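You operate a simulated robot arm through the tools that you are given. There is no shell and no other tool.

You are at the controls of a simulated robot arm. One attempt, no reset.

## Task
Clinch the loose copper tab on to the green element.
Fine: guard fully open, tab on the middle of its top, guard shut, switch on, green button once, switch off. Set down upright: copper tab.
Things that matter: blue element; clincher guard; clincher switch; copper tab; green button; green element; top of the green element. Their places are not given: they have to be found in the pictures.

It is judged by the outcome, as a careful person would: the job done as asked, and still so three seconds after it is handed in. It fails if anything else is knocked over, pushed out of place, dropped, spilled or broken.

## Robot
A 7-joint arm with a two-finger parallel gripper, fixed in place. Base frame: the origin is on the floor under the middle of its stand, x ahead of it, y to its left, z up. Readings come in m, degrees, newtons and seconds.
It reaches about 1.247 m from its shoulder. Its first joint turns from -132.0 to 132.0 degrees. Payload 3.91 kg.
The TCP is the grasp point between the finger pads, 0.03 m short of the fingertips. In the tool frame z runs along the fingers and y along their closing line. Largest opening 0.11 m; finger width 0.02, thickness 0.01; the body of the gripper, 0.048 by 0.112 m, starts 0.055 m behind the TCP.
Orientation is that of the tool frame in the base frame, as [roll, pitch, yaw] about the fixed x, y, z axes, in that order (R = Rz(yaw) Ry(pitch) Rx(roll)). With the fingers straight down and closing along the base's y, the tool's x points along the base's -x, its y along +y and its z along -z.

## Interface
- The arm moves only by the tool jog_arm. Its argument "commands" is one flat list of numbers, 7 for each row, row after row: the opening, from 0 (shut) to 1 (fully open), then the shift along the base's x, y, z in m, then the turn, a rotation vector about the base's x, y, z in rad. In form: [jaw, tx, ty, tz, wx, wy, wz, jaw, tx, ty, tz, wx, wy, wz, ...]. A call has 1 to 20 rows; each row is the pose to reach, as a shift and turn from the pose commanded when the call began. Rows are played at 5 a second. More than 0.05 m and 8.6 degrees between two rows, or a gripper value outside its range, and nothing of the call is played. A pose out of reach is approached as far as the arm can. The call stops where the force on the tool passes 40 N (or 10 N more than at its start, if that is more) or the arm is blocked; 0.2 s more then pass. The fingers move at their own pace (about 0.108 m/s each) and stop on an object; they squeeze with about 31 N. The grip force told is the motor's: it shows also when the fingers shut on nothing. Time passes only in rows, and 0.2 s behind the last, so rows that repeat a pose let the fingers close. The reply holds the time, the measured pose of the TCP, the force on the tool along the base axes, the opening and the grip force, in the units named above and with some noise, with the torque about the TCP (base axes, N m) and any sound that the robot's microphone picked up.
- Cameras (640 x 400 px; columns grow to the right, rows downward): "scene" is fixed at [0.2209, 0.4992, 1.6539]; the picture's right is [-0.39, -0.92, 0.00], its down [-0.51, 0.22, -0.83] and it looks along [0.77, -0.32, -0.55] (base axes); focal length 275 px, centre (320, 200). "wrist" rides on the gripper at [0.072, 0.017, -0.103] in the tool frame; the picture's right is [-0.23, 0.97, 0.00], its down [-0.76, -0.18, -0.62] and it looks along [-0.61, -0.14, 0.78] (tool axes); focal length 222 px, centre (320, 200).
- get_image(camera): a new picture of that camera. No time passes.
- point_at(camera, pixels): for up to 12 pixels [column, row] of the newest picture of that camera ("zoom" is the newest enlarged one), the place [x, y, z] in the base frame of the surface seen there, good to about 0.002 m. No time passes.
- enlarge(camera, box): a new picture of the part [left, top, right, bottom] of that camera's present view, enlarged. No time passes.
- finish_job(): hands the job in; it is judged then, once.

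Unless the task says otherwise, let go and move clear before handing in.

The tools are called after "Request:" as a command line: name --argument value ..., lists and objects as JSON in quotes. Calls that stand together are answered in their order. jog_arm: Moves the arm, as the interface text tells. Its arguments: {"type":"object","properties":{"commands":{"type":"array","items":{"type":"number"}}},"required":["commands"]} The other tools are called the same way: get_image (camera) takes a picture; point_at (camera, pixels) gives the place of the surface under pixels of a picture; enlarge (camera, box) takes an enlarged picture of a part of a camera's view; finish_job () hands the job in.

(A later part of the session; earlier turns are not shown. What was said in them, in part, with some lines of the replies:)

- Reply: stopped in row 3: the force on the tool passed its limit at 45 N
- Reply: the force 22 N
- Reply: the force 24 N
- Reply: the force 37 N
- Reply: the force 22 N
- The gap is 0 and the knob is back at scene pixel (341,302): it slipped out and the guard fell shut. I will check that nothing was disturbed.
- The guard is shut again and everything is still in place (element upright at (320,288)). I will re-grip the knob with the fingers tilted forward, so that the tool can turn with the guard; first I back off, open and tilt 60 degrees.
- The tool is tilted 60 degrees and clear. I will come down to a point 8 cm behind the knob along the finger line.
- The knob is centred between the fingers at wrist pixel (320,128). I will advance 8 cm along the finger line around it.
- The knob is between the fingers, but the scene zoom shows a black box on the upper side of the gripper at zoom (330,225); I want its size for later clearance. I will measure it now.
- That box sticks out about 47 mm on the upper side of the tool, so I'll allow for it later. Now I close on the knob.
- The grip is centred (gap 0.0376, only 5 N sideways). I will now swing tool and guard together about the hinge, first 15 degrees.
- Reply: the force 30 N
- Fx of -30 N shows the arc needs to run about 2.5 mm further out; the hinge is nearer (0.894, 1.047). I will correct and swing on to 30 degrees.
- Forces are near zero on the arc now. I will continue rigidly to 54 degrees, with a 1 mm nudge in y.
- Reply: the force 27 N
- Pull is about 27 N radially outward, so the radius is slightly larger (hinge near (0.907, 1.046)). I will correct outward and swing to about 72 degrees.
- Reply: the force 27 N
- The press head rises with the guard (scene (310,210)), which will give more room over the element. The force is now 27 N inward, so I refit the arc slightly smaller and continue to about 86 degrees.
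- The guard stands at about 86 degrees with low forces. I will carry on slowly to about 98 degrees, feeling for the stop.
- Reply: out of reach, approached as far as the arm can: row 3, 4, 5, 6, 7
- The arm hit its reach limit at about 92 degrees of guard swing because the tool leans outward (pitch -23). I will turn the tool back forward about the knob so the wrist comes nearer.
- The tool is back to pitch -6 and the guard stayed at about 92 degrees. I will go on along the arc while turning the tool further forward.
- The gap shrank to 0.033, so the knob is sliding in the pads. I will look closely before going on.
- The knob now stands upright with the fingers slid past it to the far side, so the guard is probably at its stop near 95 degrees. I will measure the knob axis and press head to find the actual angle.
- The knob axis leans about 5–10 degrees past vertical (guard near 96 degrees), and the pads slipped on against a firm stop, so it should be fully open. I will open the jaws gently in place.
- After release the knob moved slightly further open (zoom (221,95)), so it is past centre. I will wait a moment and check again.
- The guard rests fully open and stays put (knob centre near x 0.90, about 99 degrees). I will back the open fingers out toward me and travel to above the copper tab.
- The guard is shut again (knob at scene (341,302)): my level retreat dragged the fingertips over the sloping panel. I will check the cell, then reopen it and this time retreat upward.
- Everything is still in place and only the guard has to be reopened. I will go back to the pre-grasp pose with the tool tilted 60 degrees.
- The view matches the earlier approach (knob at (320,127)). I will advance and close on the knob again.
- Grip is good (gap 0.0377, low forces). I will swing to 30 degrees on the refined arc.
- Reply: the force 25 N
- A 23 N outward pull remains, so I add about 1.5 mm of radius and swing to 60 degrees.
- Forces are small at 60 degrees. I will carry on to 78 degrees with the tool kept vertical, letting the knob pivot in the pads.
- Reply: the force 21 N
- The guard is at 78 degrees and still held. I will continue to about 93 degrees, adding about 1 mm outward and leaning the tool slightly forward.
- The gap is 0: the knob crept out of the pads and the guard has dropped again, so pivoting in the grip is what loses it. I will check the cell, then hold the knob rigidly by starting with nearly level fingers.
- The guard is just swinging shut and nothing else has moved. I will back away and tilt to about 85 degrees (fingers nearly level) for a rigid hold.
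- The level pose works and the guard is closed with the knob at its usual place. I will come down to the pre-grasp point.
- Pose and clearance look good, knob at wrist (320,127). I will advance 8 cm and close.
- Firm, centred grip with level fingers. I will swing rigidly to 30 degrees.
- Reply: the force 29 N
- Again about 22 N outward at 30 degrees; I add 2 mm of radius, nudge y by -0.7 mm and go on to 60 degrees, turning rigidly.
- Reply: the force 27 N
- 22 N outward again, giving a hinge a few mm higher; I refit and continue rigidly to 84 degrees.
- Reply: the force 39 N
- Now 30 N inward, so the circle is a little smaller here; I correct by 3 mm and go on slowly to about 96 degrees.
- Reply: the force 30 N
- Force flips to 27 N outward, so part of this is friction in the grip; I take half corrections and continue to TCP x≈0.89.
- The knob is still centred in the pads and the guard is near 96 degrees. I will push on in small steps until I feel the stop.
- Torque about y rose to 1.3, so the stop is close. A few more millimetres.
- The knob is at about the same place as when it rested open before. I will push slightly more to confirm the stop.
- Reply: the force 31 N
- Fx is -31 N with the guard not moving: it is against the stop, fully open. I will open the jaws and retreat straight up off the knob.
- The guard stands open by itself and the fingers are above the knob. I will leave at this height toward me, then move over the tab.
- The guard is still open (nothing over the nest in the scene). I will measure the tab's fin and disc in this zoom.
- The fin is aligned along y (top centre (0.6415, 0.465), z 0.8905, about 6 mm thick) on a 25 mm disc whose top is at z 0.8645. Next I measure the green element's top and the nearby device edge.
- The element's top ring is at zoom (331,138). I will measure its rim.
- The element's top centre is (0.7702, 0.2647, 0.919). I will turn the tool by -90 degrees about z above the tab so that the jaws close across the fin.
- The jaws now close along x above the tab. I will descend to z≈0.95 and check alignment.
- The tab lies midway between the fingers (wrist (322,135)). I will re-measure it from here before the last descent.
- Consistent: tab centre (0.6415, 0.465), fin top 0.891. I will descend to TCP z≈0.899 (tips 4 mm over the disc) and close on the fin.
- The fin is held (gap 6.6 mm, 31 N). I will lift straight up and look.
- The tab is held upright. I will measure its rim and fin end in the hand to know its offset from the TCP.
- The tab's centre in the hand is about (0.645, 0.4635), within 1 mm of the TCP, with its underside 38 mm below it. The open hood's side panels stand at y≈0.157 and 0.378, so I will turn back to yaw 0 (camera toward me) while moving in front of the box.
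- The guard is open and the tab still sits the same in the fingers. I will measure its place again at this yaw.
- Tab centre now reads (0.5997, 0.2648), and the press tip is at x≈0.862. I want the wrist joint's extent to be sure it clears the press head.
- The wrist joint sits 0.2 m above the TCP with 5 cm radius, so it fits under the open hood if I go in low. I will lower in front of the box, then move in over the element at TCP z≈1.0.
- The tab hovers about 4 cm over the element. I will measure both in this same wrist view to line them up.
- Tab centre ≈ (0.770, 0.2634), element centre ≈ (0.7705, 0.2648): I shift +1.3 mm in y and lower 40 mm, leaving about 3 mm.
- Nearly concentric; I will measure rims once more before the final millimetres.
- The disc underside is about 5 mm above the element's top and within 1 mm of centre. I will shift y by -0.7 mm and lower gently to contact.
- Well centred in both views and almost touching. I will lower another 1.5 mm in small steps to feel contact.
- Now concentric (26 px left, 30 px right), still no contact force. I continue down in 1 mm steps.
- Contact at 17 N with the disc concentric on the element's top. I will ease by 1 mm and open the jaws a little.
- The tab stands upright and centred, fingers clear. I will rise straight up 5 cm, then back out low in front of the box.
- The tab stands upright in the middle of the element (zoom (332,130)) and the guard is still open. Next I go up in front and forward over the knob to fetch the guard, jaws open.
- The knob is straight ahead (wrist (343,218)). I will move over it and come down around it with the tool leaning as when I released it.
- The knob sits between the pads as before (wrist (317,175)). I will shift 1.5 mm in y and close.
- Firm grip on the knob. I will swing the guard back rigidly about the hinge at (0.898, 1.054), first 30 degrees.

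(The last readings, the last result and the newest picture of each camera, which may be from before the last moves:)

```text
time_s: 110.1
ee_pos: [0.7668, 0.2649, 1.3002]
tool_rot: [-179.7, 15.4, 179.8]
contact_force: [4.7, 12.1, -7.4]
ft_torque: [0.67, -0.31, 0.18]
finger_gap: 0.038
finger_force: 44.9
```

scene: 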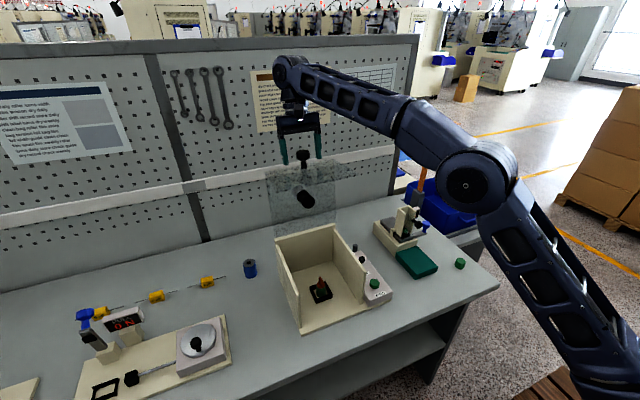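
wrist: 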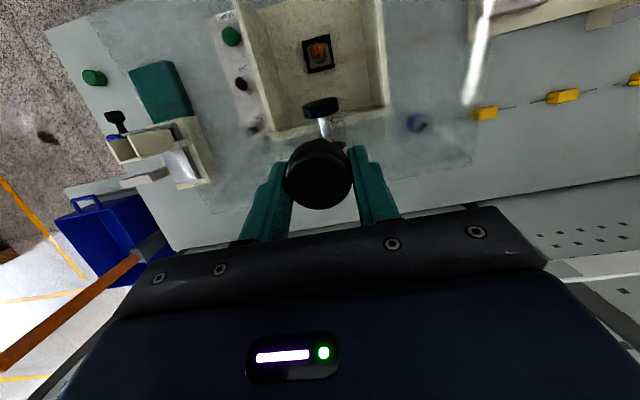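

Low forces. I will continue to 60 degrees of closing.

Request:
jog_arm --commands '[0, -0.0128, 0.0004, -0.0072, 0, -0.0524, 0, 0, -0.0252, 0.0004, -0.0151, 0, -0.1047, 0, 0, -0.0371, 0.0004, -0.0236, 0, -0.1571, 0, 0, -0.0486, 0.0004, -0.0327, 0, -0.2094, 0, 0, -0.0596, 0.0004, -0.0424, 0, -0.2618, 0, 0, -0.0701, 0.0004, -0.0527, 0, -0.3142, 0, 0, -0.08, 0.0004, -0.0635, 0, -0.3665, 0, 0, -0.0894, 0.0004, -0.0748, 0, -0.4189, 0, 0, -0.0981, 0.0004, -0.0866, 0, -0.4712, 0, 0, -0.1062, 0.0004, -0.0988, 0, -0.5236, 0, 0, -0.1062, 0.0004, -0.0988, 0, -0.5236, 0]'

```text
time_s: 112.5
ee_pos: [0.6625, 0.2652, 1.2014]
tool_rot: [-179.9, 45.4, 179.8]
contact_force: [-19.0, 33.8, 7.7]
ft_torque: [0.42, 0.41, 0.72]
finger_gap: 0.0375
finger_force: 45.1
```

At 60 degrees there is 20 N outward and 34 N in y; I shift y by +1 mm, add 1 mm radius and continue to 84 degrees.

Request:
jog_arm --commands '[0, -0.001, 0.001, 0.0006, 0, 0, 0, 0, -0.0085, 0.0012, -0.0121, 0, -0.0524, 0, 0, -0.0153, 0.0012, -0.0251, 0, -0.1047, 0, 0, -0.0215, 0.0012, -0.0386, 0, -0.1571, 0, 0, -0.0269, 0.0012, -0.0523, 0, -0.2094, 0, 0, -0.0316, 0.0012, -0.0662, 0, -0.2618, 0, 0, -0.0356, 0.0012, -0.0805, 0, -0.3142, 0, 0, -0.0388, 0.0012, -0.0948, 0, -0.3665, 0, 0, -0.0412, 0.0012, -0.1094, 0, -0.4189, 0, 0, -0.0412, 0.0012, -0.1094, 0, -0.4189, 0]'

Request:
get_image --camera "scene"

Request:
enlarge --camera "scene" --box '[270, 210, 410, 340]'

```text
time_s: 114.7
ee_pos: [0.6208, 0.2653, 1.0919]
tool_rot: [179.7, 69.4, 179.3]
contact_force: [-13.2, -16.9, -3.6]
ft_torque: [-0.19, 1.04, 0.0]
finger_gap: 0.0377
finger_force: 44.6
```

```text
taken
```

scene: 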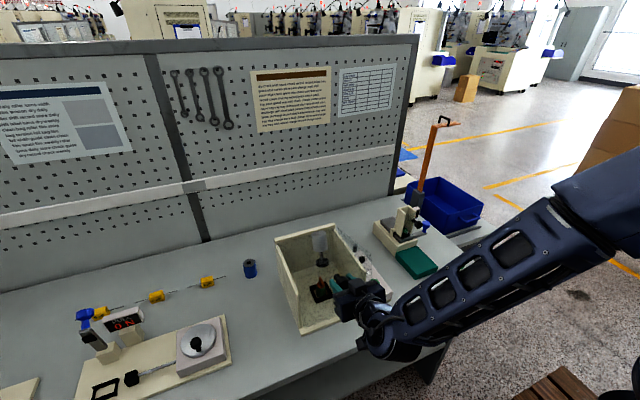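

```text
3.08 times, centred on (340, 275) of scene
```

zoom: 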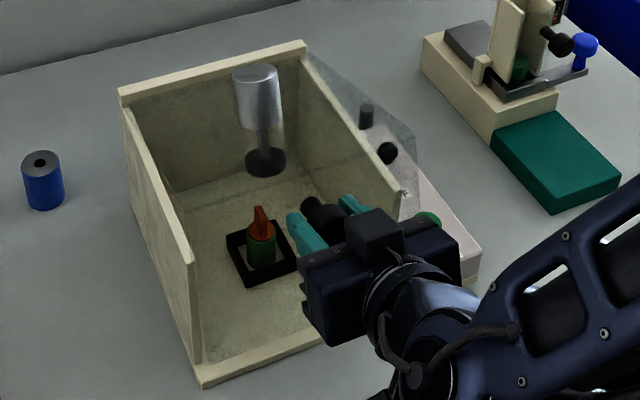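

The guard is about 18 degrees from shut and the tab still stands. I will close the rest slowly.

Request:
jog_arm --commands '[0, -0.0017, -0.0006, -0.0073, 0, -0.0262, 0, 0, -0.0023, -0.0006, -0.0147, 0, -0.0524, 0, 0, -0.0029, -0.0006, -0.022, 0, -0.0785, 0, 0, -0.0032, -0.0006, -0.0293, 0, -0.1047, 0, 0, -0.0033, -0.0006, -0.0366, 0, -0.1309, 0, 0, -0.0033, -0.0006, -0.044, 0, -0.1571, 0, 0, -0.003, -0.0006, -0.0513, 0, -0.1833, 0, 0, -0.0027, -0.0006, -0.0586, 0, -0.2094, 0, 0, -0.0021, -0.0006, -0.0659, 0, -0.2356, 0, 0, -0.0013, -0.0006, -0.0732, 0, -0.2618, 0, 0, -0.0013, -0.0006, -0.0732, 0, -0.2618, 0]'

Request:
enlarge --camera "scene" --box '[270, 210, 410, 340]'

```text
time_s: 117.1
ee_pos: [0.617, 0.2647, 1.0199]
tool_rot: [178.2, 84.4, 178.0]
contact_force: [-22.4, -4.0, -7.1]
ft_torque: [-0.23, 0.17, 0.39]
finger_gap: 0.0375
finger_force: 45.0
```

```text
3.08 times, centred on (340, 275) of scene
```

zoom: 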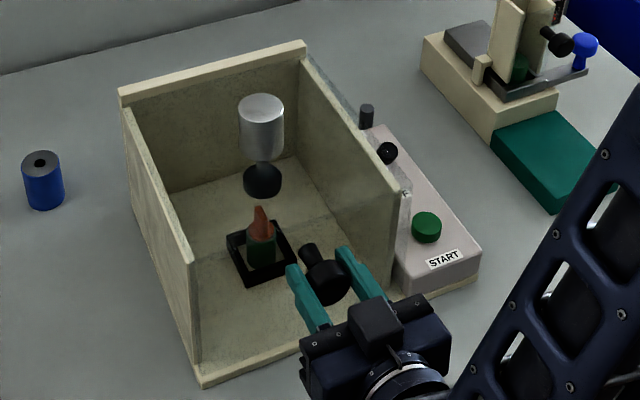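

Only about 15 mm left at the knob; I ease 1 mm outward and lower the last bit until it rests.

Request:
jog_arm --commands '[0, -0.001, 0, -0.004, 0, -0.01, 0, 0, -0.0006, 0, -0.008, 0, -0.02, 0, 0, -0.0002, 0, -0.012, 0, -0.03, 0, 0, 0, 0, -0.0145, 0, -0.04, 0, 0, 0, 0, -0.0145, 0, -0.04, 0]'

Request:
enlarge --camera "scene" --box '[270, 210, 410, 340]'

```text
time_s: 118.3
ee_pos: [0.6189, 0.2636, 1.0052]
tool_rot: [176.3, 86.7, 176.0]
contact_force: [4.6, 12.8, 0.1]
ft_torque: [0.14, -0.57, 0.62]
finger_gap: 0.0376
finger_force: 45.3
```

```text
3.08 times, centred on (340, 275) of scene
```

zoom: 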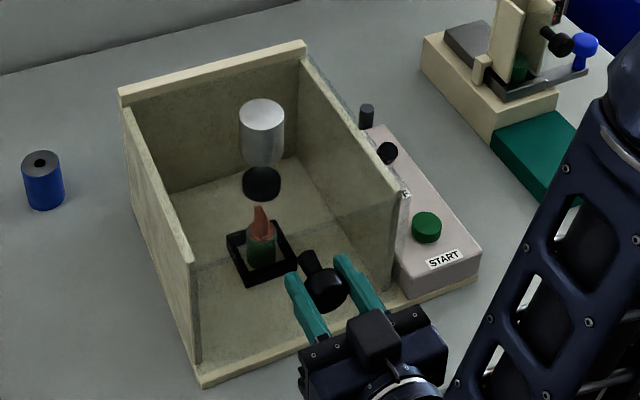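

z=1.005 matches the shut position and the weight is off the grip. I will press 2 mm further to confirm it is seated.

Request:
jog_arm --commands '[0, 0, 0, -0.001, 0, 0, 0, 0, 0, 0, -0.002, 0, 0, 0, 0, 0, 0, -0.002, 0, 0, 0]'

```text
time_s: 119.1
ee_pos: [0.6193, 0.2654, 1.0053]
tool_rot: [175.6, 86.9, 175.3]
contact_force: [7.1, 4.6, 25.5]
ft_torque: [0.0, -0.5, 0.23]
finger_gap: 0.0377
finger_force: 44.9
```

Fz rose to 25 N with no movement: the guard is shut. I will open the jaws and back out along the fingers.

Request:
jog_arm --commands '[0.4, 0, 0, 0.002, 0, 0, 0, 0.8, 0, 0, 0.002, 0, 0, 0, 1, 0, 0, 0.002, 0, 0, 0, 1, -0.03, 0, 0.003, 0, 0, 0, 1, -0.06, 0, 0.005, 0, 0, 0, 1, -0.1, 0, 0.01, 0, 0, 0, 1, -0.1, 0, 0.01, 0, 0, 0]'

Request:
get_image --camera "scene"

Request:
enlarge --camera "scene" --box '[270, 220, 390, 330]'

Request:
point_at --camera "scene" --pixels '[[342, 307], [341, 299], [348, 305], [336, 304], [341, 311], [335, 293]]'

```text
time_s: 120.7
ee_pos: [0.5184, 0.2656, 1.0111]
tool_rot: [176.6, 86.7, 176.4]
contact_force: [-0.8, 0.6, 0.0]
ft_torque: [-0.02, 0.01, -0.01]
finger_gap: 0.1101
finger_force: 0.1
```

```text
taken
```

scene: 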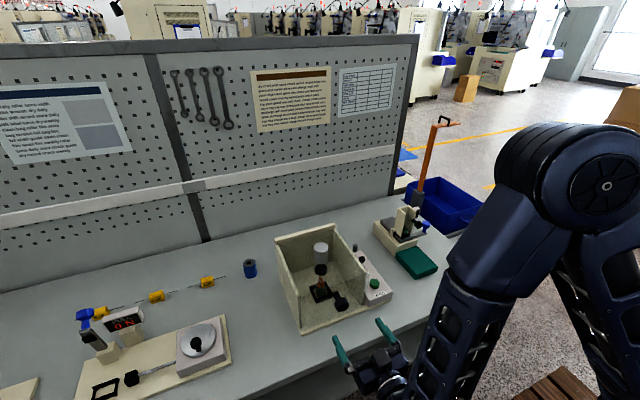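

```text
3.64 times, centred on (330, 275) of scene
```

zoom: 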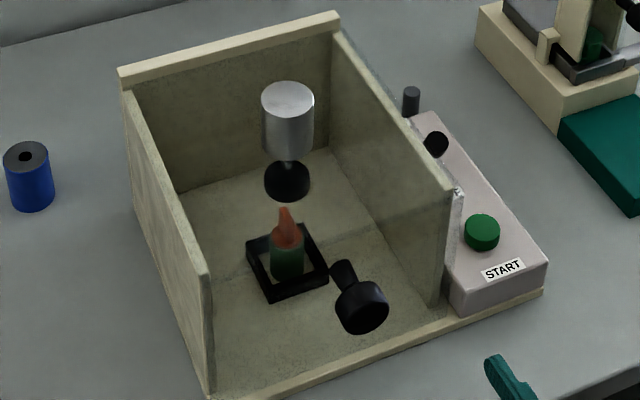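

```text
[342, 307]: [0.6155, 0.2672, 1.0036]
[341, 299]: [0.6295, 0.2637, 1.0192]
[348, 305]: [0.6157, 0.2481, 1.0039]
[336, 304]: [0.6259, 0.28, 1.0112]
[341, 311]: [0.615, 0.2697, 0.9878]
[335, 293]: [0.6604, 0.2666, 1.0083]
```

The guard is shut (knob back at (0.6155, 0.267, 1.004)) and the tab still stands on the element. Next the switch: I rise, turn the fingers down again and move over toward the control box.

Request:
jog_arm --commands '[1, 0, -0.0138, 0.02, 0, 0.126, 0, 1, 0, -0.0276, 0.04, 0, 0.252, 0, 1, 0, -0.0414, 0.06, 0, 0.378, 0, 0.8, 0, -0.0552, 0.08, 0, 0.504, 0, 0.6, 0, -0.069, 0.1, 0, 0.63, 0, 0.4, 0, -0.0828, 0.12, 0, 0.756, 0, 0.2, 0, -0.0966, 0.14, 0, 0.882, 0, 0, 0, -0.1104, 0.16, 0, 1.008, 0, 0, 0, -0.1242, 0.18, 0, 1.134, 0, 0, 0, -0.138, 0.2, 0, 1.26, 0, 0, 0, -0.1518, 0.22, 0, 1.386, 0, 0, 0, -0.1656, 0.24, 0, 1.513, 0, 0, 0, -0.1656, 0.24, 0, 1.513, 0]'

Request:
get_image --camera "scene"

Request:
get_image --camera "wrist"

```text
time_s: 123.5
ee_pos: [0.5198, 0.0974, 1.2534]
tool_rot: [-179.8, -0.1, 179.9]
contact_force: [0.7, -0.2, 0.7]
ft_torque: [0.01, 0.02, 0.01]
finger_gap: 0.0
finger_force: 31.4
out of reach, approached as far as the arm can: row 1, 2, 3
```

```text
taken
```

scene: 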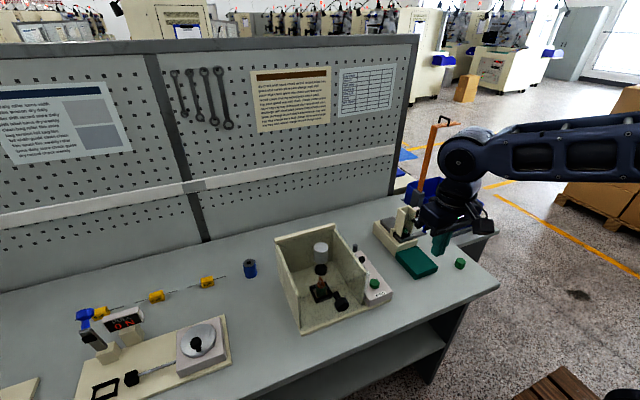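

```text
taken
```

wrist: 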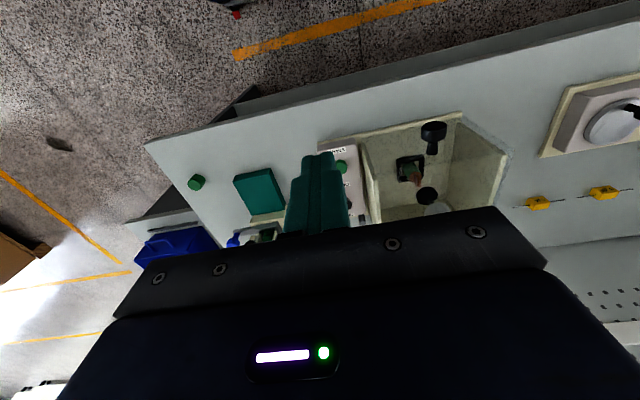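

The tab is still standing and fingers are closed and down. I will look closely at the switch and its surroundings from the scene camera.

Request:
enlarge --camera "scene" --box '[340, 235, 400, 305]'

Request:
point_at --camera "scene" --pixels '[[361, 258], [362, 262], [364, 265], [374, 283], [378, 286], [370, 285], [374, 280], [355, 247], [400, 232], [415, 262], [350, 240], [392, 222]]'

```text
5.71 times, centred on (370, 270) of scene
```

zoom: 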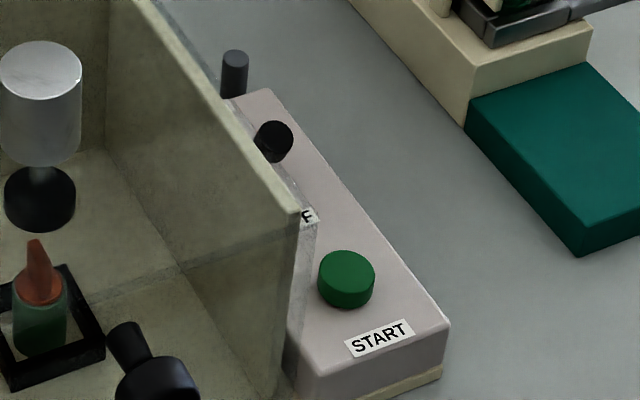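

```text
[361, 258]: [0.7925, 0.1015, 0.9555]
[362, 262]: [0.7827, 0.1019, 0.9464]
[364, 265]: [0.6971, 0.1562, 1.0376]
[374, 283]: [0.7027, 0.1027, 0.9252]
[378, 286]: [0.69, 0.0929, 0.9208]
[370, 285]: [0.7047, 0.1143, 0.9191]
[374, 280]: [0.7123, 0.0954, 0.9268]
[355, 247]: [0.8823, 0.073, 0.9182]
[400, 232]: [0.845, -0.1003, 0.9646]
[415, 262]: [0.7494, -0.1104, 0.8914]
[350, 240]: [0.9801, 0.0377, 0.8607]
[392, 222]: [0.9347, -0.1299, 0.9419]
```

The lever's black end is at about (0.788, 0.1017, 0.951), leaning to OFF; the guard side is at y≈0.156. I will lean the tool 25 degrees away from the guard and hover behind the lever on its near side.

Request:
jog_arm --commands '[0, 0.03, -0.002, -0.01, 0.109, 0, 0, 0, 0.07, -0.004, -0.025, 0.218, 0, 0, 0, 0.11, -0.006, -0.045, 0.327, 0, 0, 0, 0.15, -0.008, -0.065, 0.436, 0, 0, 0, 0.19, -0.0084, -0.085, 0.436, 0, 0, 0, 0.222, -0.0084, -0.12, 0.436, 0, 0, 0, 0.2352, -0.0084, -0.16, 0.436, 0, 0, 0, 0.2352, -0.0084, -0.2, 0.436, 0, 0, 0, 0.2352, -0.0084, -0.2, 0.436, 0, 0]'

Request:
get_image --camera "scene"

Request:
get_image --camera "wrist"

Request:
enlarge --camera "scene" --box '[310, 200, 410, 310]'

```text
time_s: 125.5
ee_pos: [0.7545, 0.0927, 1.054]
tool_rot: [155.3, -0.1, 179.8]
contact_force: [-0.5, -0.6, -0.2]
ft_torque: [0.03, -0.01, 0.0]
finger_gap: 0.0
finger_force: 30.9
```

```text
taken
```

scene: 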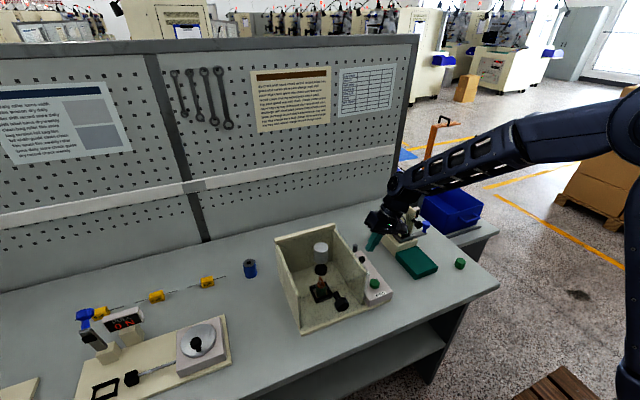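

```text
taken
```

wrist: 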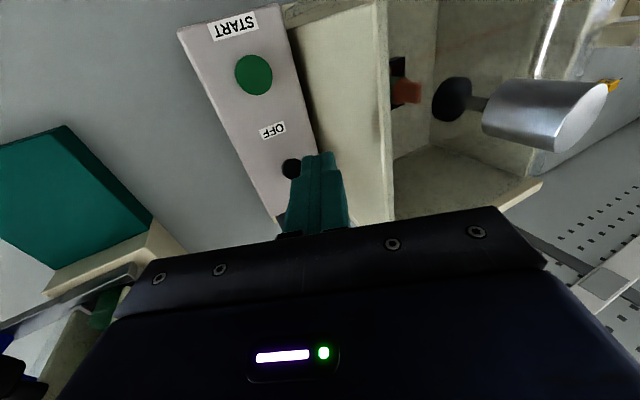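

```text
3.64 times, centred on (360, 255) of scene
```

zoom: 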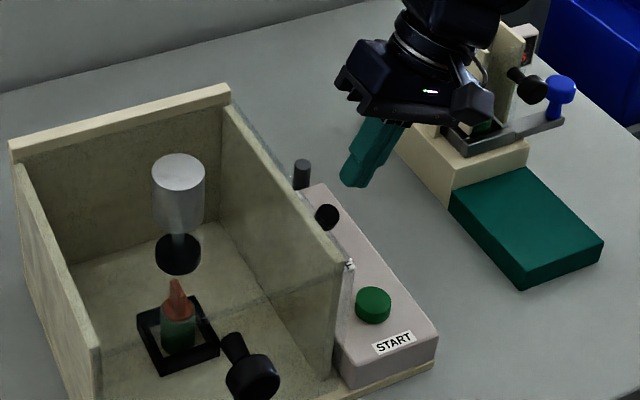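

Clear view: lever at wrist (291,168), button at (253,74). I will descend to lever height on its near side.

Request:
jog_arm --commands '[0, 0, -0.001, -0.03, 0, 0, 0, 0, 0, -0.002, -0.06, 0, 0, 0, 0, 0, -0.002, -0.08, 0, 0, 0, 0, 0, -0.002, -0.09, 0, 0, 0, 0, 0, -0.002, -0.09, 0, 0, 0]'

Request:
get_image --camera "wrist"

Request:
enlarge --camera "wrist" --box '[240, 80, 380, 220]'

Request:
enlarge --camera "scene" --box '[330, 220, 400, 310]'

```text
time_s: 126.7
ee_pos: [0.7541, 0.0902, 0.9637]
tool_rot: [155.3, -0.1, 179.8]
contact_force: [-0.4, 1.1, 0.7]
ft_torque: [0.02, 0.02, -0.02]
finger_gap: 0.0001
finger_force: 31.2
```

```text
taken
```

wrist: 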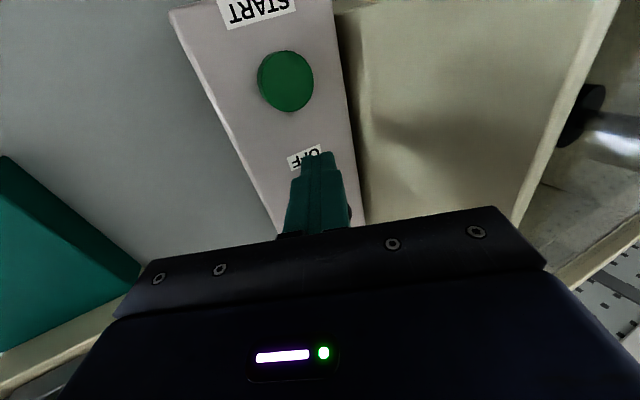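

```text
2.86 times, centred on (310, 150) of wrist
```

zoom: 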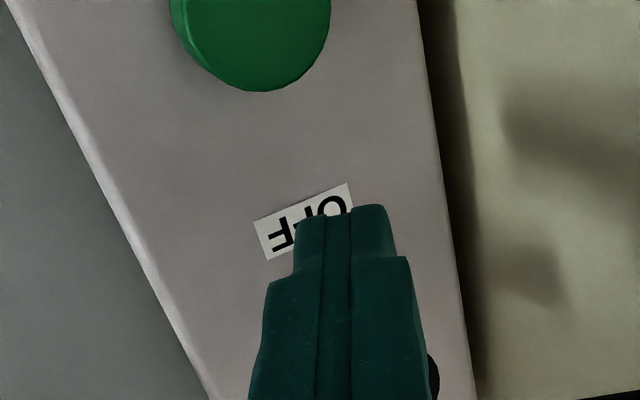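

```text
4.44 times, centred on (365, 265) of scene
```

zoom: 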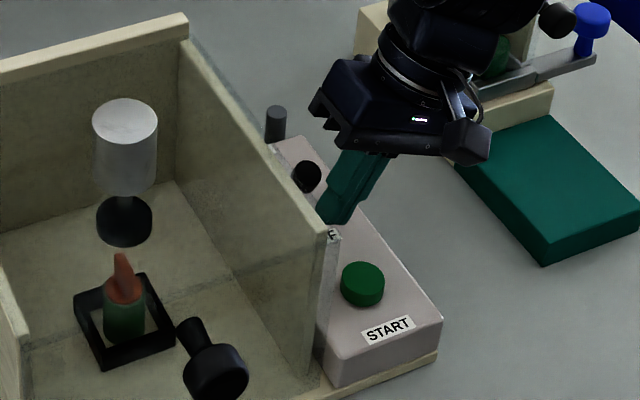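

The fingertip is right behind the lever in line with it. I will push it toward ON along +x in small steps.

Request:
jog_arm --commands '[0, 0.008, 0, 0, 0, 0, 0, 0, 0.016, 0, 0, 0, 0, 0, 0, 0.023, 0, 0, 0, 0, 0, 0, 0.03, 0, 0, 0, 0, 0, 0, 0.037, 0, 0, 0, 0, 0, 0, 0.044, 0, 0, 0, 0, 0, 0, 0.05, 0, 0, 0, 0, 0, 0, 0.055, 0, 0, 0, 0, 0, 0, 0.055, 0, 0, 0, 0, 0]'

Request:
enlarge --camera "scene" --box '[330, 220, 400, 310]'

Request:
get_image --camera "wrist"

```text
time_s: 128.5
ee_pos: [0.8047, 0.0912, 0.9622]
tool_rot: [155.1, -0.7, -180.0]
contact_force: [-16.0, -1.3, 2.3]
ft_torque: [0.01, 0.28, 0.09]
finger_gap: 0.0
finger_force: 30.9
stopped in row 9: the force on the tool passed its limit at 45 N (the readings are from after the stop); the commanded pose is now the measured one
```

```text
4.44 times, centred on (365, 265) of scene
```

zoom: 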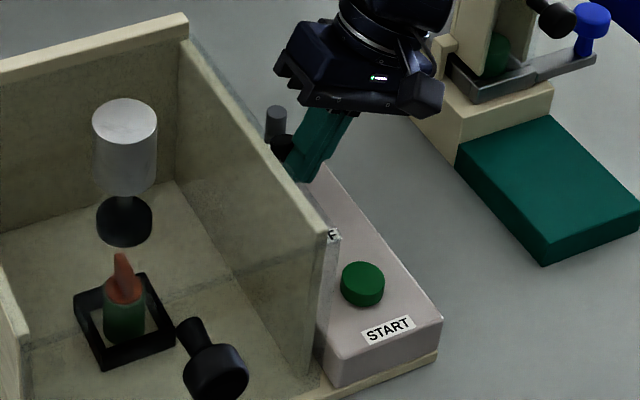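

```text
taken
```

wrist: 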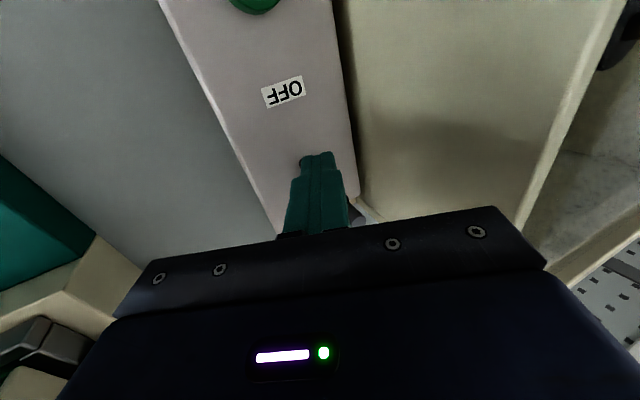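

The push ended against a stop at x≈0.805 with 45 N, as expected for ON. I will back off, rise and check that the lever stays.

Request:
jog_arm --commands '[0, -0.01, 0, 0, 0, 0, 0, 0, -0.025, 0, 0, 0, 0, 0, 0, -0.04, 0, 0.01, 0, 0, 0, 0, -0.06, 0, 0.04, 0, 0, 0, 0, -0.08, 0, 0.075, 0, 0, 0, 0, -0.1, 0, 0.11, 0, 0, 0, 0, -0.1, 0, 0.11, 0, 0, 0]'

Request:
get_image --camera "scene"

Request:
enlarge --camera "scene" --box '[330, 220, 400, 310]'

Request:
get_image --camera "wrist"

```text
time_s: 130.1
ee_pos: [0.7053, 0.0935, 1.0733]
tool_rot: [155.3, -0.6, -179.9]
contact_force: [0.4, 0.9, -0.3]
ft_torque: [0.03, 0.01, 0.04]
finger_gap: 0.0
finger_force: 31.2
```

```text
taken
```

scene: 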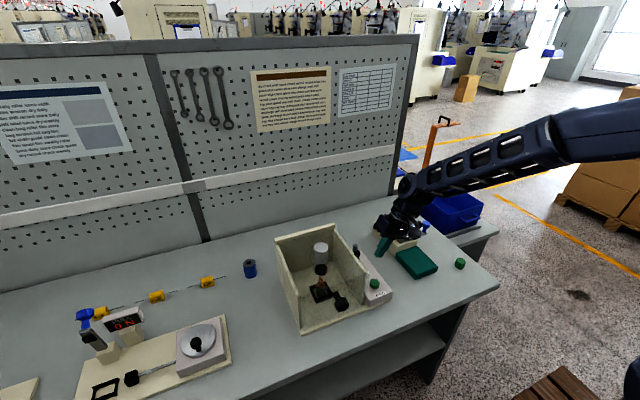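

```text
4.44 times, centred on (365, 265) of scene
```

zoom: 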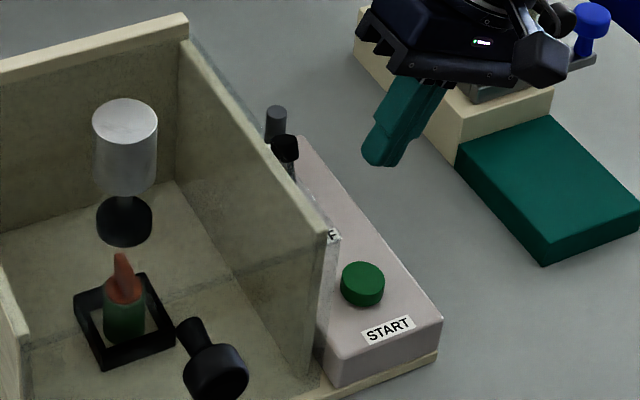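

```text
taken
```

wrist: 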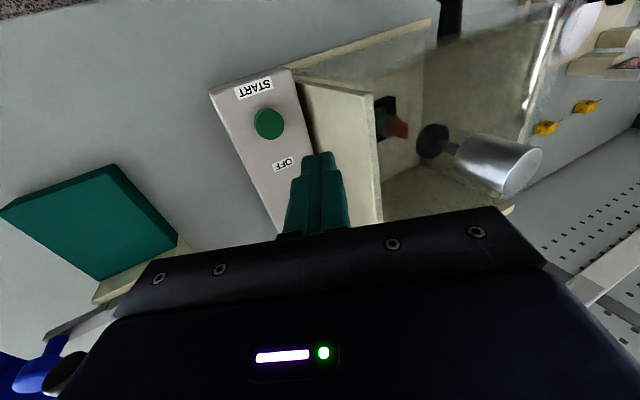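

The lever now leans to ON (zoom (285,148)) and stays there. Next the green button at about (0.702, 0.1025): I move right above it.

Request:
jog_arm --commands '[0, -0.001, 0.001, -0.03, 0, 0, 0, 0, -0.002, 0.002, -0.06, 0, 0, 0, 0, -0.003, 0.003, -0.085, 0, 0, 0, 0, -0.003, 0.003, -0.095, 0, 0, 0, 0, -0.003, 0.003, -0.095, 0, 0, 0]'

Request:
get_image --camera "wrist"

Request:
enlarge --camera "wrist" --box '[240, 80, 380, 220]'

Request:
enlarge --camera "scene" --box '[340, 240, 410, 310]'

```text
time_s: 131.3
ee_pos: [0.7031, 0.0947, 0.9783]
tool_rot: [155.3, -0.6, -179.9]
contact_force: [-0.2, 0.8, 0.3]
ft_torque: [0.0, -0.03, 0.0]
finger_gap: 0.0002
finger_force: 30.7
```

```text
taken
```

wrist: 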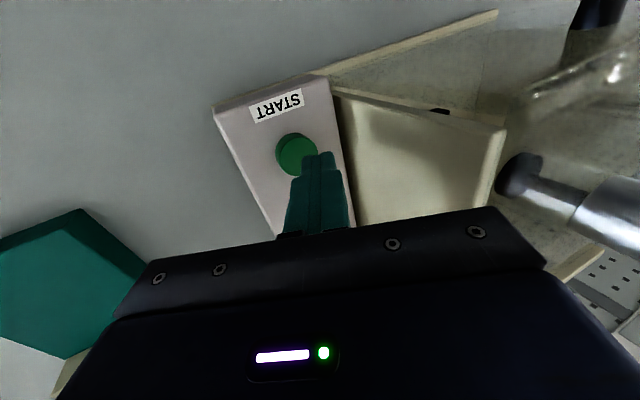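

```text
2.86 times, centred on (310, 150) of wrist
```

zoom: 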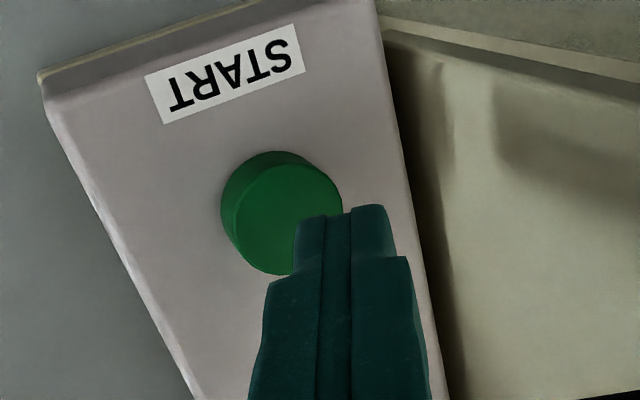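

```text
5.71 times, centred on (375, 275) of scene
```

zoom: 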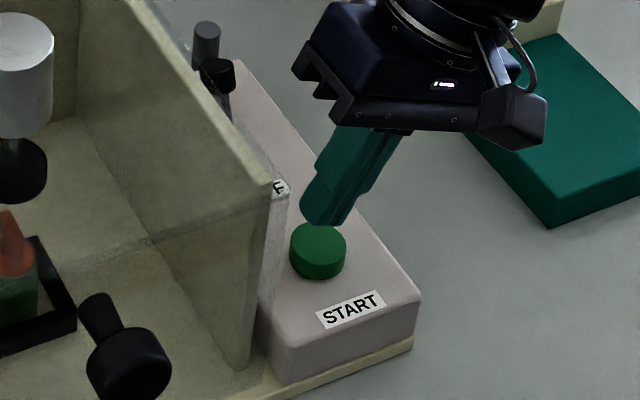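

The fingertip is about 2 cm over the button. I will measure both to line up the press.

Request:
point_at --camera "zoom" --pixels '[[320, 215], [305, 205], [335, 218], [350, 205], [318, 235], [296, 243], [341, 243], [318, 252], [320, 224]]'

Request:
point_at --camera "wrist" --pixels '[[296, 152], [282, 152], [290, 137], [298, 172], [303, 160], [310, 158], [320, 156], [330, 156], [316, 165]]'

```text
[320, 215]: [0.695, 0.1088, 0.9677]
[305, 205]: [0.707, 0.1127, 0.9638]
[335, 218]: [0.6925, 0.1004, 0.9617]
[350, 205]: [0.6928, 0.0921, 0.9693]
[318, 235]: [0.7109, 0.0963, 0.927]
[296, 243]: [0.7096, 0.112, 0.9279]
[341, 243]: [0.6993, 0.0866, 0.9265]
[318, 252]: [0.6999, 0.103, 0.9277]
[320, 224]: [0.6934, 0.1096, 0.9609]
```

```text
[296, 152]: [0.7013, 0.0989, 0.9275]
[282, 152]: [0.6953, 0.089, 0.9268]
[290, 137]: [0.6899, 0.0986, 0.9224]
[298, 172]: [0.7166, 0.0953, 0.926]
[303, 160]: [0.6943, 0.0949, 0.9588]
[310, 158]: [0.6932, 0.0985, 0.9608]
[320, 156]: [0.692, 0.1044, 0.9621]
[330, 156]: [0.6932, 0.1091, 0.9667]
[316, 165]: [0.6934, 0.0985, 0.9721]
```

Fingertip centre is at about (0.703, 0.10) over the button centre (0.703, 0.1005). I will press straight down once in small steps until it bottoms.

Request:
jog_arm --commands '[0, 0, 0.002, -0.008, 0, 0, 0, 0, 0, 0.003, -0.014, 0, 0, 0, 0, 0, 0.003, -0.018, 0, 0, 0, 0, 0, 0.003, -0.022, 0, 0, 0, 0, 0, 0.003, -0.025, 0, 0, 0, 0, 0, 0.003, -0.028, 0, 0, 0]'

Request:
enlarge --camera "scene" --box '[300, 220, 400, 310]'

```text
time_s: 132.7
ee_pos: [0.7041, 0.0953, 0.9502]
tool_rot: [155.4, -0.6, 180.0]
contact_force: [0.5, 0.3, 3.6]
ft_torque: [0.02, -0.08, 0.0]
finger_gap: 0.0001
finger_force: 30.7
heard: click
```

```text
4.44 times, centred on (350, 265) of scene
```

zoom: 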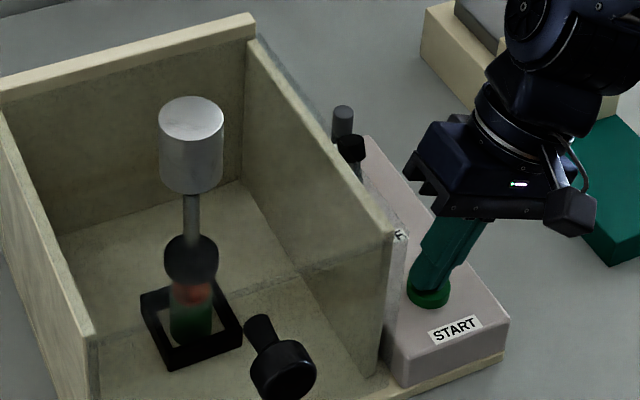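

A click was heard and the press head has come down on the tab. I will lift off the button straight up and wait.

Request:
jog_arm --commands '[0, 0, 0, 0.01, 0, 0, 0, 0, 0, 0, 0.03, 0, 0, 0, 0, 0, 0, 0.06, 0, 0, 0, 0, 0, 0, 0.09, 0, 0, 0, 0, 0, 0, 0.09, 0, 0, 0, 0, 0, 0, 0.09, 0, 0, 0, 0, 0, 0, 0.09, 0, 0, 0, 0, 0, 0, 0.09, 0, 0, 0]'

Request:
get_image --camera "scene"

Request:
enlarge --camera "scene" --box '[290, 220, 400, 310]'

```text
time_s: 134.5
ee_pos: [0.7017, 0.0982, 1.0384]
tool_rot: [155.2, -0.5, -179.9]
contact_force: [0.6, 0.8, -0.1]
ft_torque: [-0.03, 0.01, -0.01]
finger_gap: 0.0002
finger_force: 30.6
```

```text
taken
```

scene: 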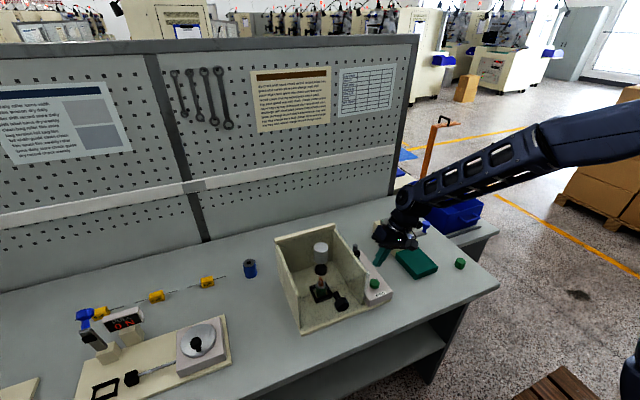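

```text
4.44 times, centred on (345, 265) of scene
```

zoom: 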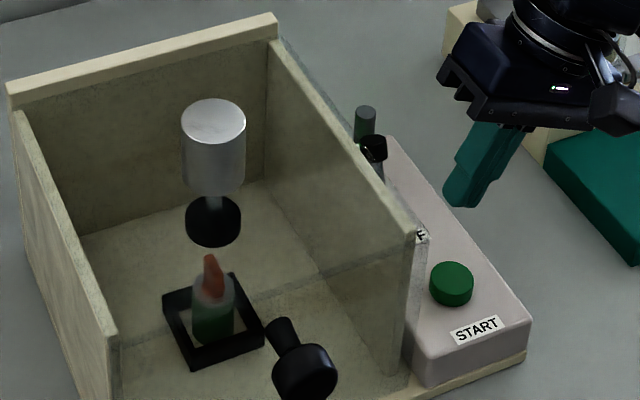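

The press has done its stroke and gone back up. I will look at the tab and element closely.

Request:
enlarge --camera "scene" --box '[305, 270, 335, 305]'

Request:
point_at --camera "scene" --pixels '[[352, 248], [353, 252], [351, 246], [355, 247], [354, 250], [350, 249]]'

Request:
enlarge --camera "scene" --box '[340, 235, 370, 265]'

```text
11.43 times, centred on (320, 288) of scene
```

zoom: 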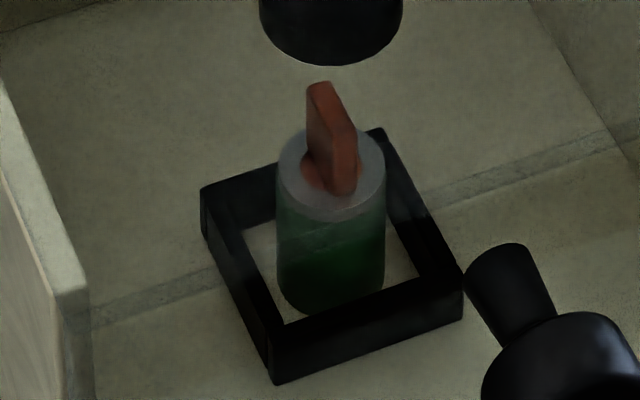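

```text
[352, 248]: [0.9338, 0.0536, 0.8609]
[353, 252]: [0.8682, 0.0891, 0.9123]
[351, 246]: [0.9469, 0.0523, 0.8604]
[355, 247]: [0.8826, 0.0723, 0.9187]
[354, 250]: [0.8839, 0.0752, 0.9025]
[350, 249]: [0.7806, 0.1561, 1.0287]
```

```text
13.33 times, centred on (355, 250) of scene
```

zoom: 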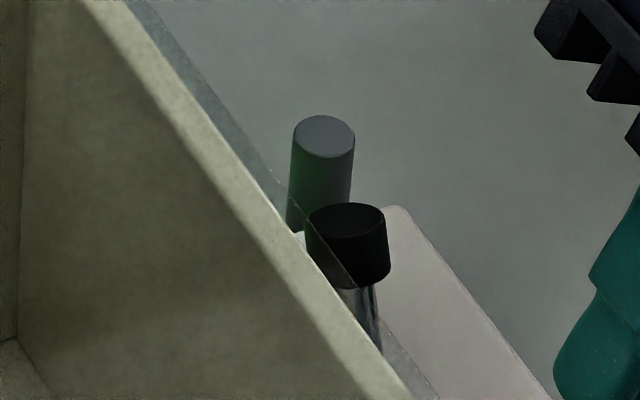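

The tab is clinched (a grey flange now covers its disc). The lever is at ON; I will go over it to its far side to push it back to OFF.

Request:
jog_arm --commands '[0, 0.045, -0.003, 0.012, 0, 0, 0, 0, 0.09, -0.006, 0.012, 0, 0, 0, 0, 0.135, -0.008, 0.012, 0, 0, 0, 0, 0.175, -0.008, 0.012, 0, 0, 0, 0, 0.175, -0.008, 0.012, 0, 0, 0]'

Request:
get_image --camera "wrist"

Request:
enlarge --camera "scene" --box '[320, 200, 400, 290]'

Request:
enlarge --camera "wrist" --box '[240, 60, 380, 200]'

```text
time_s: 135.7
ee_pos: [0.8764, 0.0875, 1.0514]
tool_rot: [155.3, -0.5, -179.9]
contact_force: [-0.2, 0.8, 0.2]
ft_torque: [-0.02, 0.01, 0.0]
finger_gap: 0.0
finger_force: 31.1
```

```text
taken
```

wrist: 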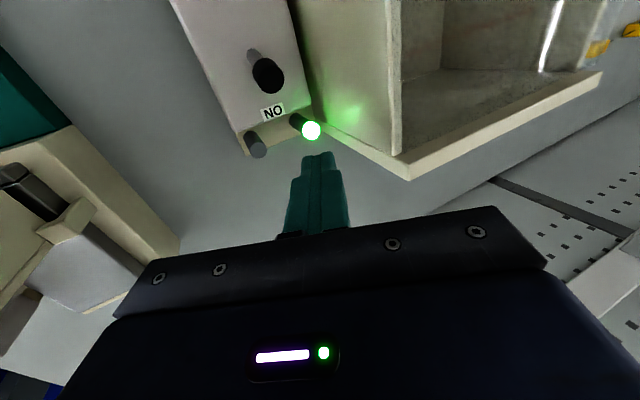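

```text
4.44 times, centred on (360, 245) of scene
```

zoom: 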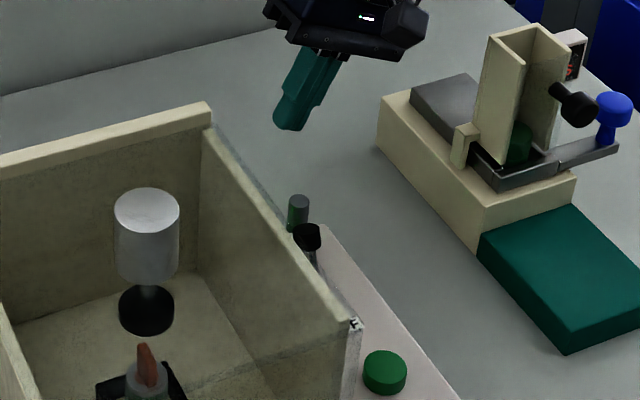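

```text
2.86 times, centred on (310, 130) of wrist
```

zoom: 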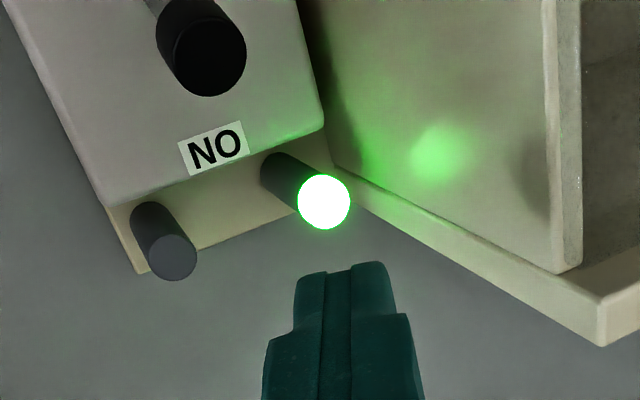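

A green lamp is lit at the back (wrist (311,130)), so the clinch was good. I will measure the lever cap and the lamps before going down between them.

Request:
point_at --camera "zoom" --pixels '[[208, 55], [180, 50], [238, 55], [208, 90], [323, 202], [323, 180], [302, 205], [172, 257], [330, 265], [375, 265], [345, 268]]'

```text
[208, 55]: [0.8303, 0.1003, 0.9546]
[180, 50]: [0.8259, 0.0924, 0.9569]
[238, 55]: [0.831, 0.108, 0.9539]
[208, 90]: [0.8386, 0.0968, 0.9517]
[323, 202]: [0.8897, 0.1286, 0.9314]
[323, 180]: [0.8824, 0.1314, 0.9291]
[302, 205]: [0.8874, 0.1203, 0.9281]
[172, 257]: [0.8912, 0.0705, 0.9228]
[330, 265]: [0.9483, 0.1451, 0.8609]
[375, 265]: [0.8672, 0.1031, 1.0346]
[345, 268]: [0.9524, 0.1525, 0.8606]
```

Lever cap centre (0.831, 0.100, 0.955), lamps from x≥0.8815. I will shift 8 mm nearer and descend behind the cap.

Request:
jog_arm --commands '[0, -0.008, 0, -0.01, 0, 0, 0, 0, -0.008, 0, -0.04, 0, 0, 0, 0, -0.008, 0, -0.065, 0, 0, 0, 0, -0.008, 0, -0.08, 0, 0, 0, 0, -0.008, 0, -0.086, 0, 0, 0, 0, -0.008, 0, -0.086, 0, 0, 0]'

Request:
enlarge --camera "scene" --box '[330, 220, 390, 280]'

Request:
get_image --camera "wrist"

```text
time_s: 137.1
ee_pos: [0.869, 0.0861, 0.9647]
tool_rot: [155.3, -0.5, -179.9]
contact_force: [-0.4, -0.9, 0.4]
ft_torque: [0.0, 0.03, 0.0]
finger_gap: 0.0
finger_force: 31.3
```

```text
6.67 times, centred on (360, 250) of scene
```

zoom: 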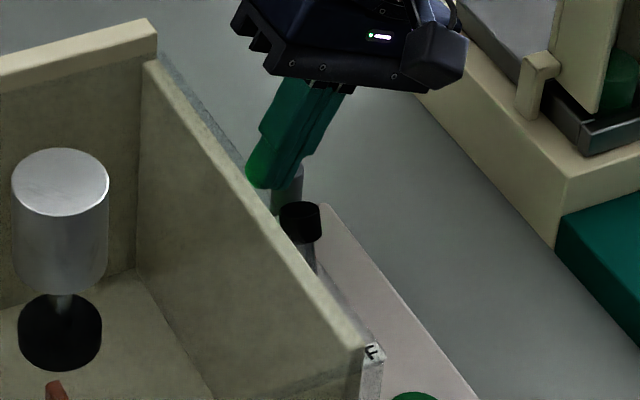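

```text
taken
```

wrist: 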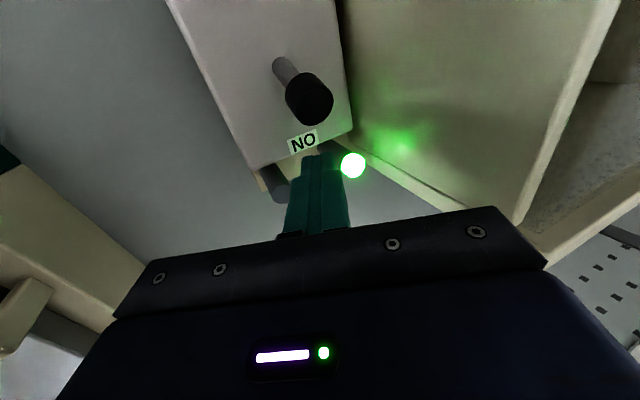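

The finger is between the lamps behind the lever with no contact. I will push the lever toward me to OFF.

Request:
jog_arm --commands '[0, -0.008, 0.001, 0, 0, 0, 0, 0, -0.016, 0.001, 0, 0, 0, 0, 0, -0.024, 0.001, 0, 0, 0, 0, 0, -0.031, 0.001, 0, 0, 0, 0, 0, -0.038, 0.001, 0, 0, 0, 0, 0, -0.045, 0.001, 0, 0, 0, 0, 0, -0.051, 0.001, 0, 0, 0, 0, 0, -0.056, 0.001, 0, 0, 0, 0, 0, -0.056, 0.001, 0, 0, 0, 0]'

Request:
enlarge --camera "scene" --box '[330, 220, 390, 280]'

Request:
get_image --camera "wrist"

```text
time_s: 139.1
ee_pos: [0.8155, 0.0894, 0.9656]
tool_rot: [155.4, -0.6, 179.9]
contact_force: [25.4, 3.5, -2.9]
ft_torque: [0.0, -0.57, -0.3]
finger_gap: 0.0001
finger_force: 30.6
```

```text
6.67 times, centred on (360, 250) of scene
```

zoom: 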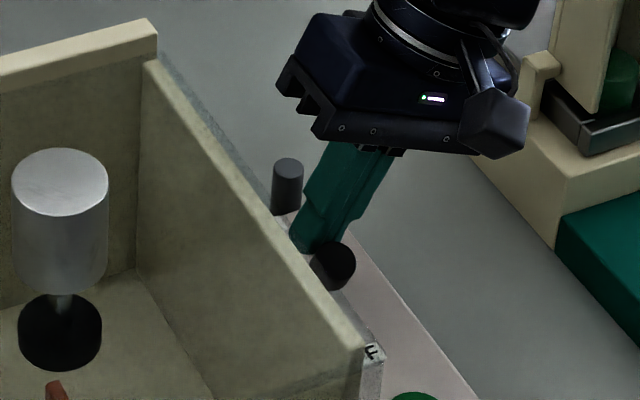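

```text
taken
```

wrist: 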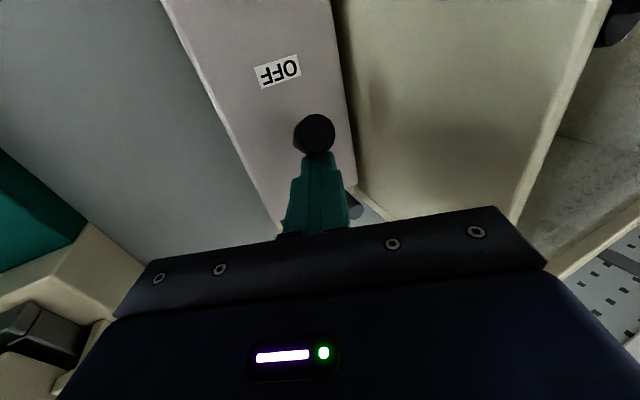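

The lever leans to OFF against its stop (25 N) and the lamp has gone out. I will ease back, rise, and check.

Request:
jog_arm --commands '[0, 0.008, 0, 0, 0, 0, 0, 0, 0.018, 0, 0.003, 0, 0, 0, 0, 0.02, 0, 0.03, 0, 0, 0, 0, 0.02, 0, 0.065, 0, 0, 0, 0, 0.02, 0, 0.1, 0, 0, 0, 0, 0, 0, 0.14, 0, 0, 0, 0, -0.04, 0, 0.17, 0, 0, 0, 0, -0.08, 0, 0.19, 0, 0, 0, 0, -0.12, 0, 0.2, 0, 0, 0, 0, -0.12, 0, 0.2, 0, 0, 0]'

Request:
get_image --camera "scene"

Request:
enlarge --camera "scene" --box '[290, 220, 400, 310]'

Request:
get_image --camera "wrist"

```text
time_s: 141.3
ee_pos: [0.693, 0.0884, 1.1644]
tool_rot: [155.3, -0.6, -180.0]
contact_force: [0.2, 0.2, -0.4]
ft_torque: [-0.01, -0.02, -0.02]
finger_gap: 0.0002
finger_force: 30.8
```

```text
taken
```

scene: 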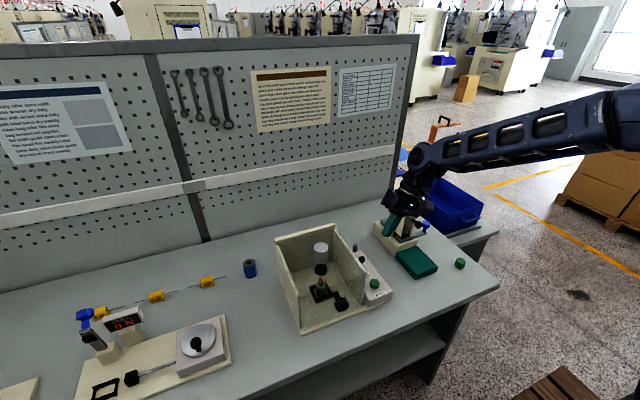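

```text
4.44 times, centred on (345, 265) of scene
```

zoom: 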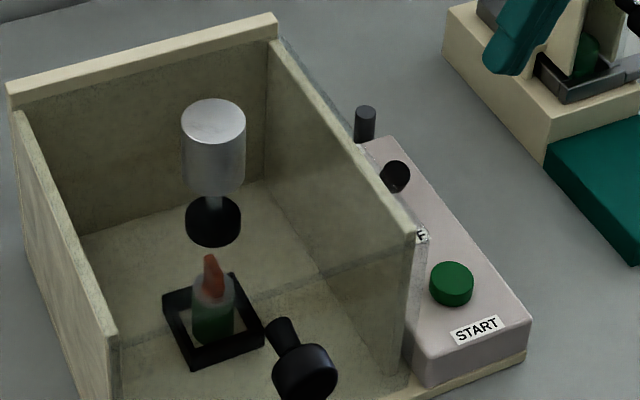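

```text
taken
```

wrist: 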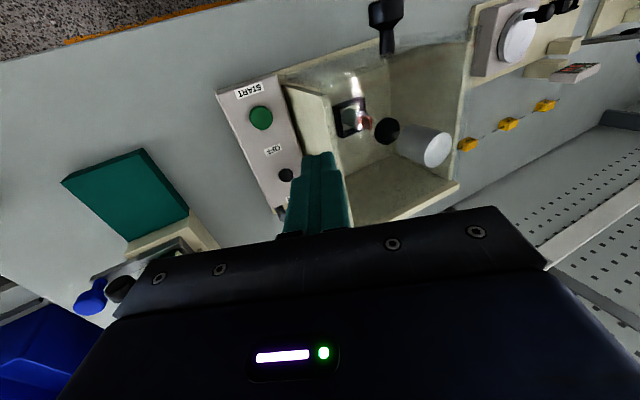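

The lever is back at OFF, guard shut, tab clinched. I will verify the lever and knob positions against the starting values.

Request:
point_at --camera "scene" --pixels '[[361, 258], [362, 262], [342, 307], [341, 299], [348, 305], [341, 311], [250, 268], [460, 263], [374, 283]]'

Request:
enlarge --camera "scene" --box '[305, 270, 335, 305]'

```text
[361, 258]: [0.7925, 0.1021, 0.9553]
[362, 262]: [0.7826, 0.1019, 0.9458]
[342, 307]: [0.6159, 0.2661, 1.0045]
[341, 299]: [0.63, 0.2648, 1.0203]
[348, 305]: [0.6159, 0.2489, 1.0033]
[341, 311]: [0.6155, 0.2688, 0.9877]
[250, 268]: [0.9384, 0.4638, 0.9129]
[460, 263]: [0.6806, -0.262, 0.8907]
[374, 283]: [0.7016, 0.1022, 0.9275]
```

```text
11.43 times, centred on (320, 288) of scene
```

zoom: 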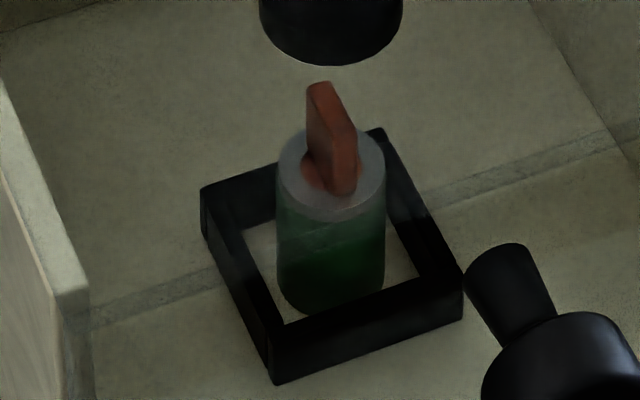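

Lever (0.7925, 0.102, 0.955), knob and the other objects match their starting values, and the tab is clinched on the element. I will move the arm clear before handing in.

Request:
jog_arm --commands '[0, -0.02, 0, 0.04, 0, 0, 0, 0, -0.05, 0, 0.07, -0.1, 0, 0, 0, -0.09, 0, 0.1, -0.2, 0, 0, 0, -0.13, 0, 0.12, -0.3, 0, 0, 0, -0.17, 0, 0.14, -0.436, 0, 0, 0.3, -0.21, 0, 0.16, -0.436, 0, 0, 0.3, -0.21, 0, 0.16, -0.436, 0, 0]'

Request:
get_image --camera "scene"

```text
time_s: 142.9
ee_pos: [0.4836, 0.0908, 1.3275]
tool_rot: [-179.7, -0.6, 179.9]
contact_force: [-0.3, -0.4, 0.6]
ft_torque: [-0.01, 0.05, -0.02]
finger_gap: 0.033
finger_force: 0.0
```

```text
taken
```

scene: 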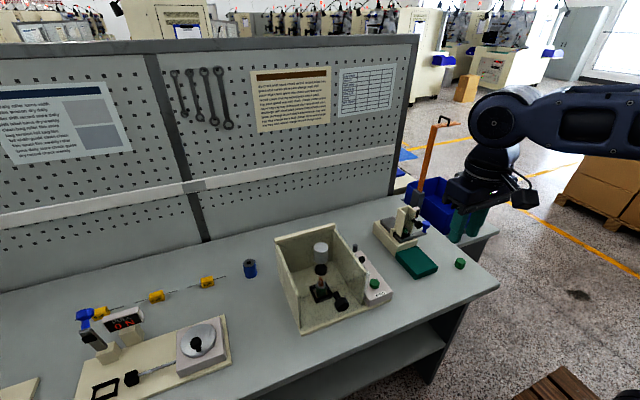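

The scene shows the clincher shut and switched off, with the tab clinched upright on the green element at (320,287). The other objects are where they were and the arm is clear, so I am handing in the job.

Request:
finish_job

```text
The job is handed in.
```

The copper tab is clinched upright on the middle of the green element's top. The guard is shut, the switch is off, and the arm is clear of the bench.

- **Clinch:** I pressed the green button once with the switch on. There was a click, the press came down on the tab and went back up, and a green lamp lit. A grey flange now covers the tab's disc.
- **Guard:** I lost hold of it on three of the four times I opened it. The knob slipped out of the fingers twice, and once my retreating fingertips dragged the guard closed. It fell shut each time. All of this happened before the tab was in the clincher.
- **Rest of the bench:** The switch lever, guard knob, blue element and green button measured within about 1 mm of their starting positions. The scene picture shows nothing knocked over or shifted.
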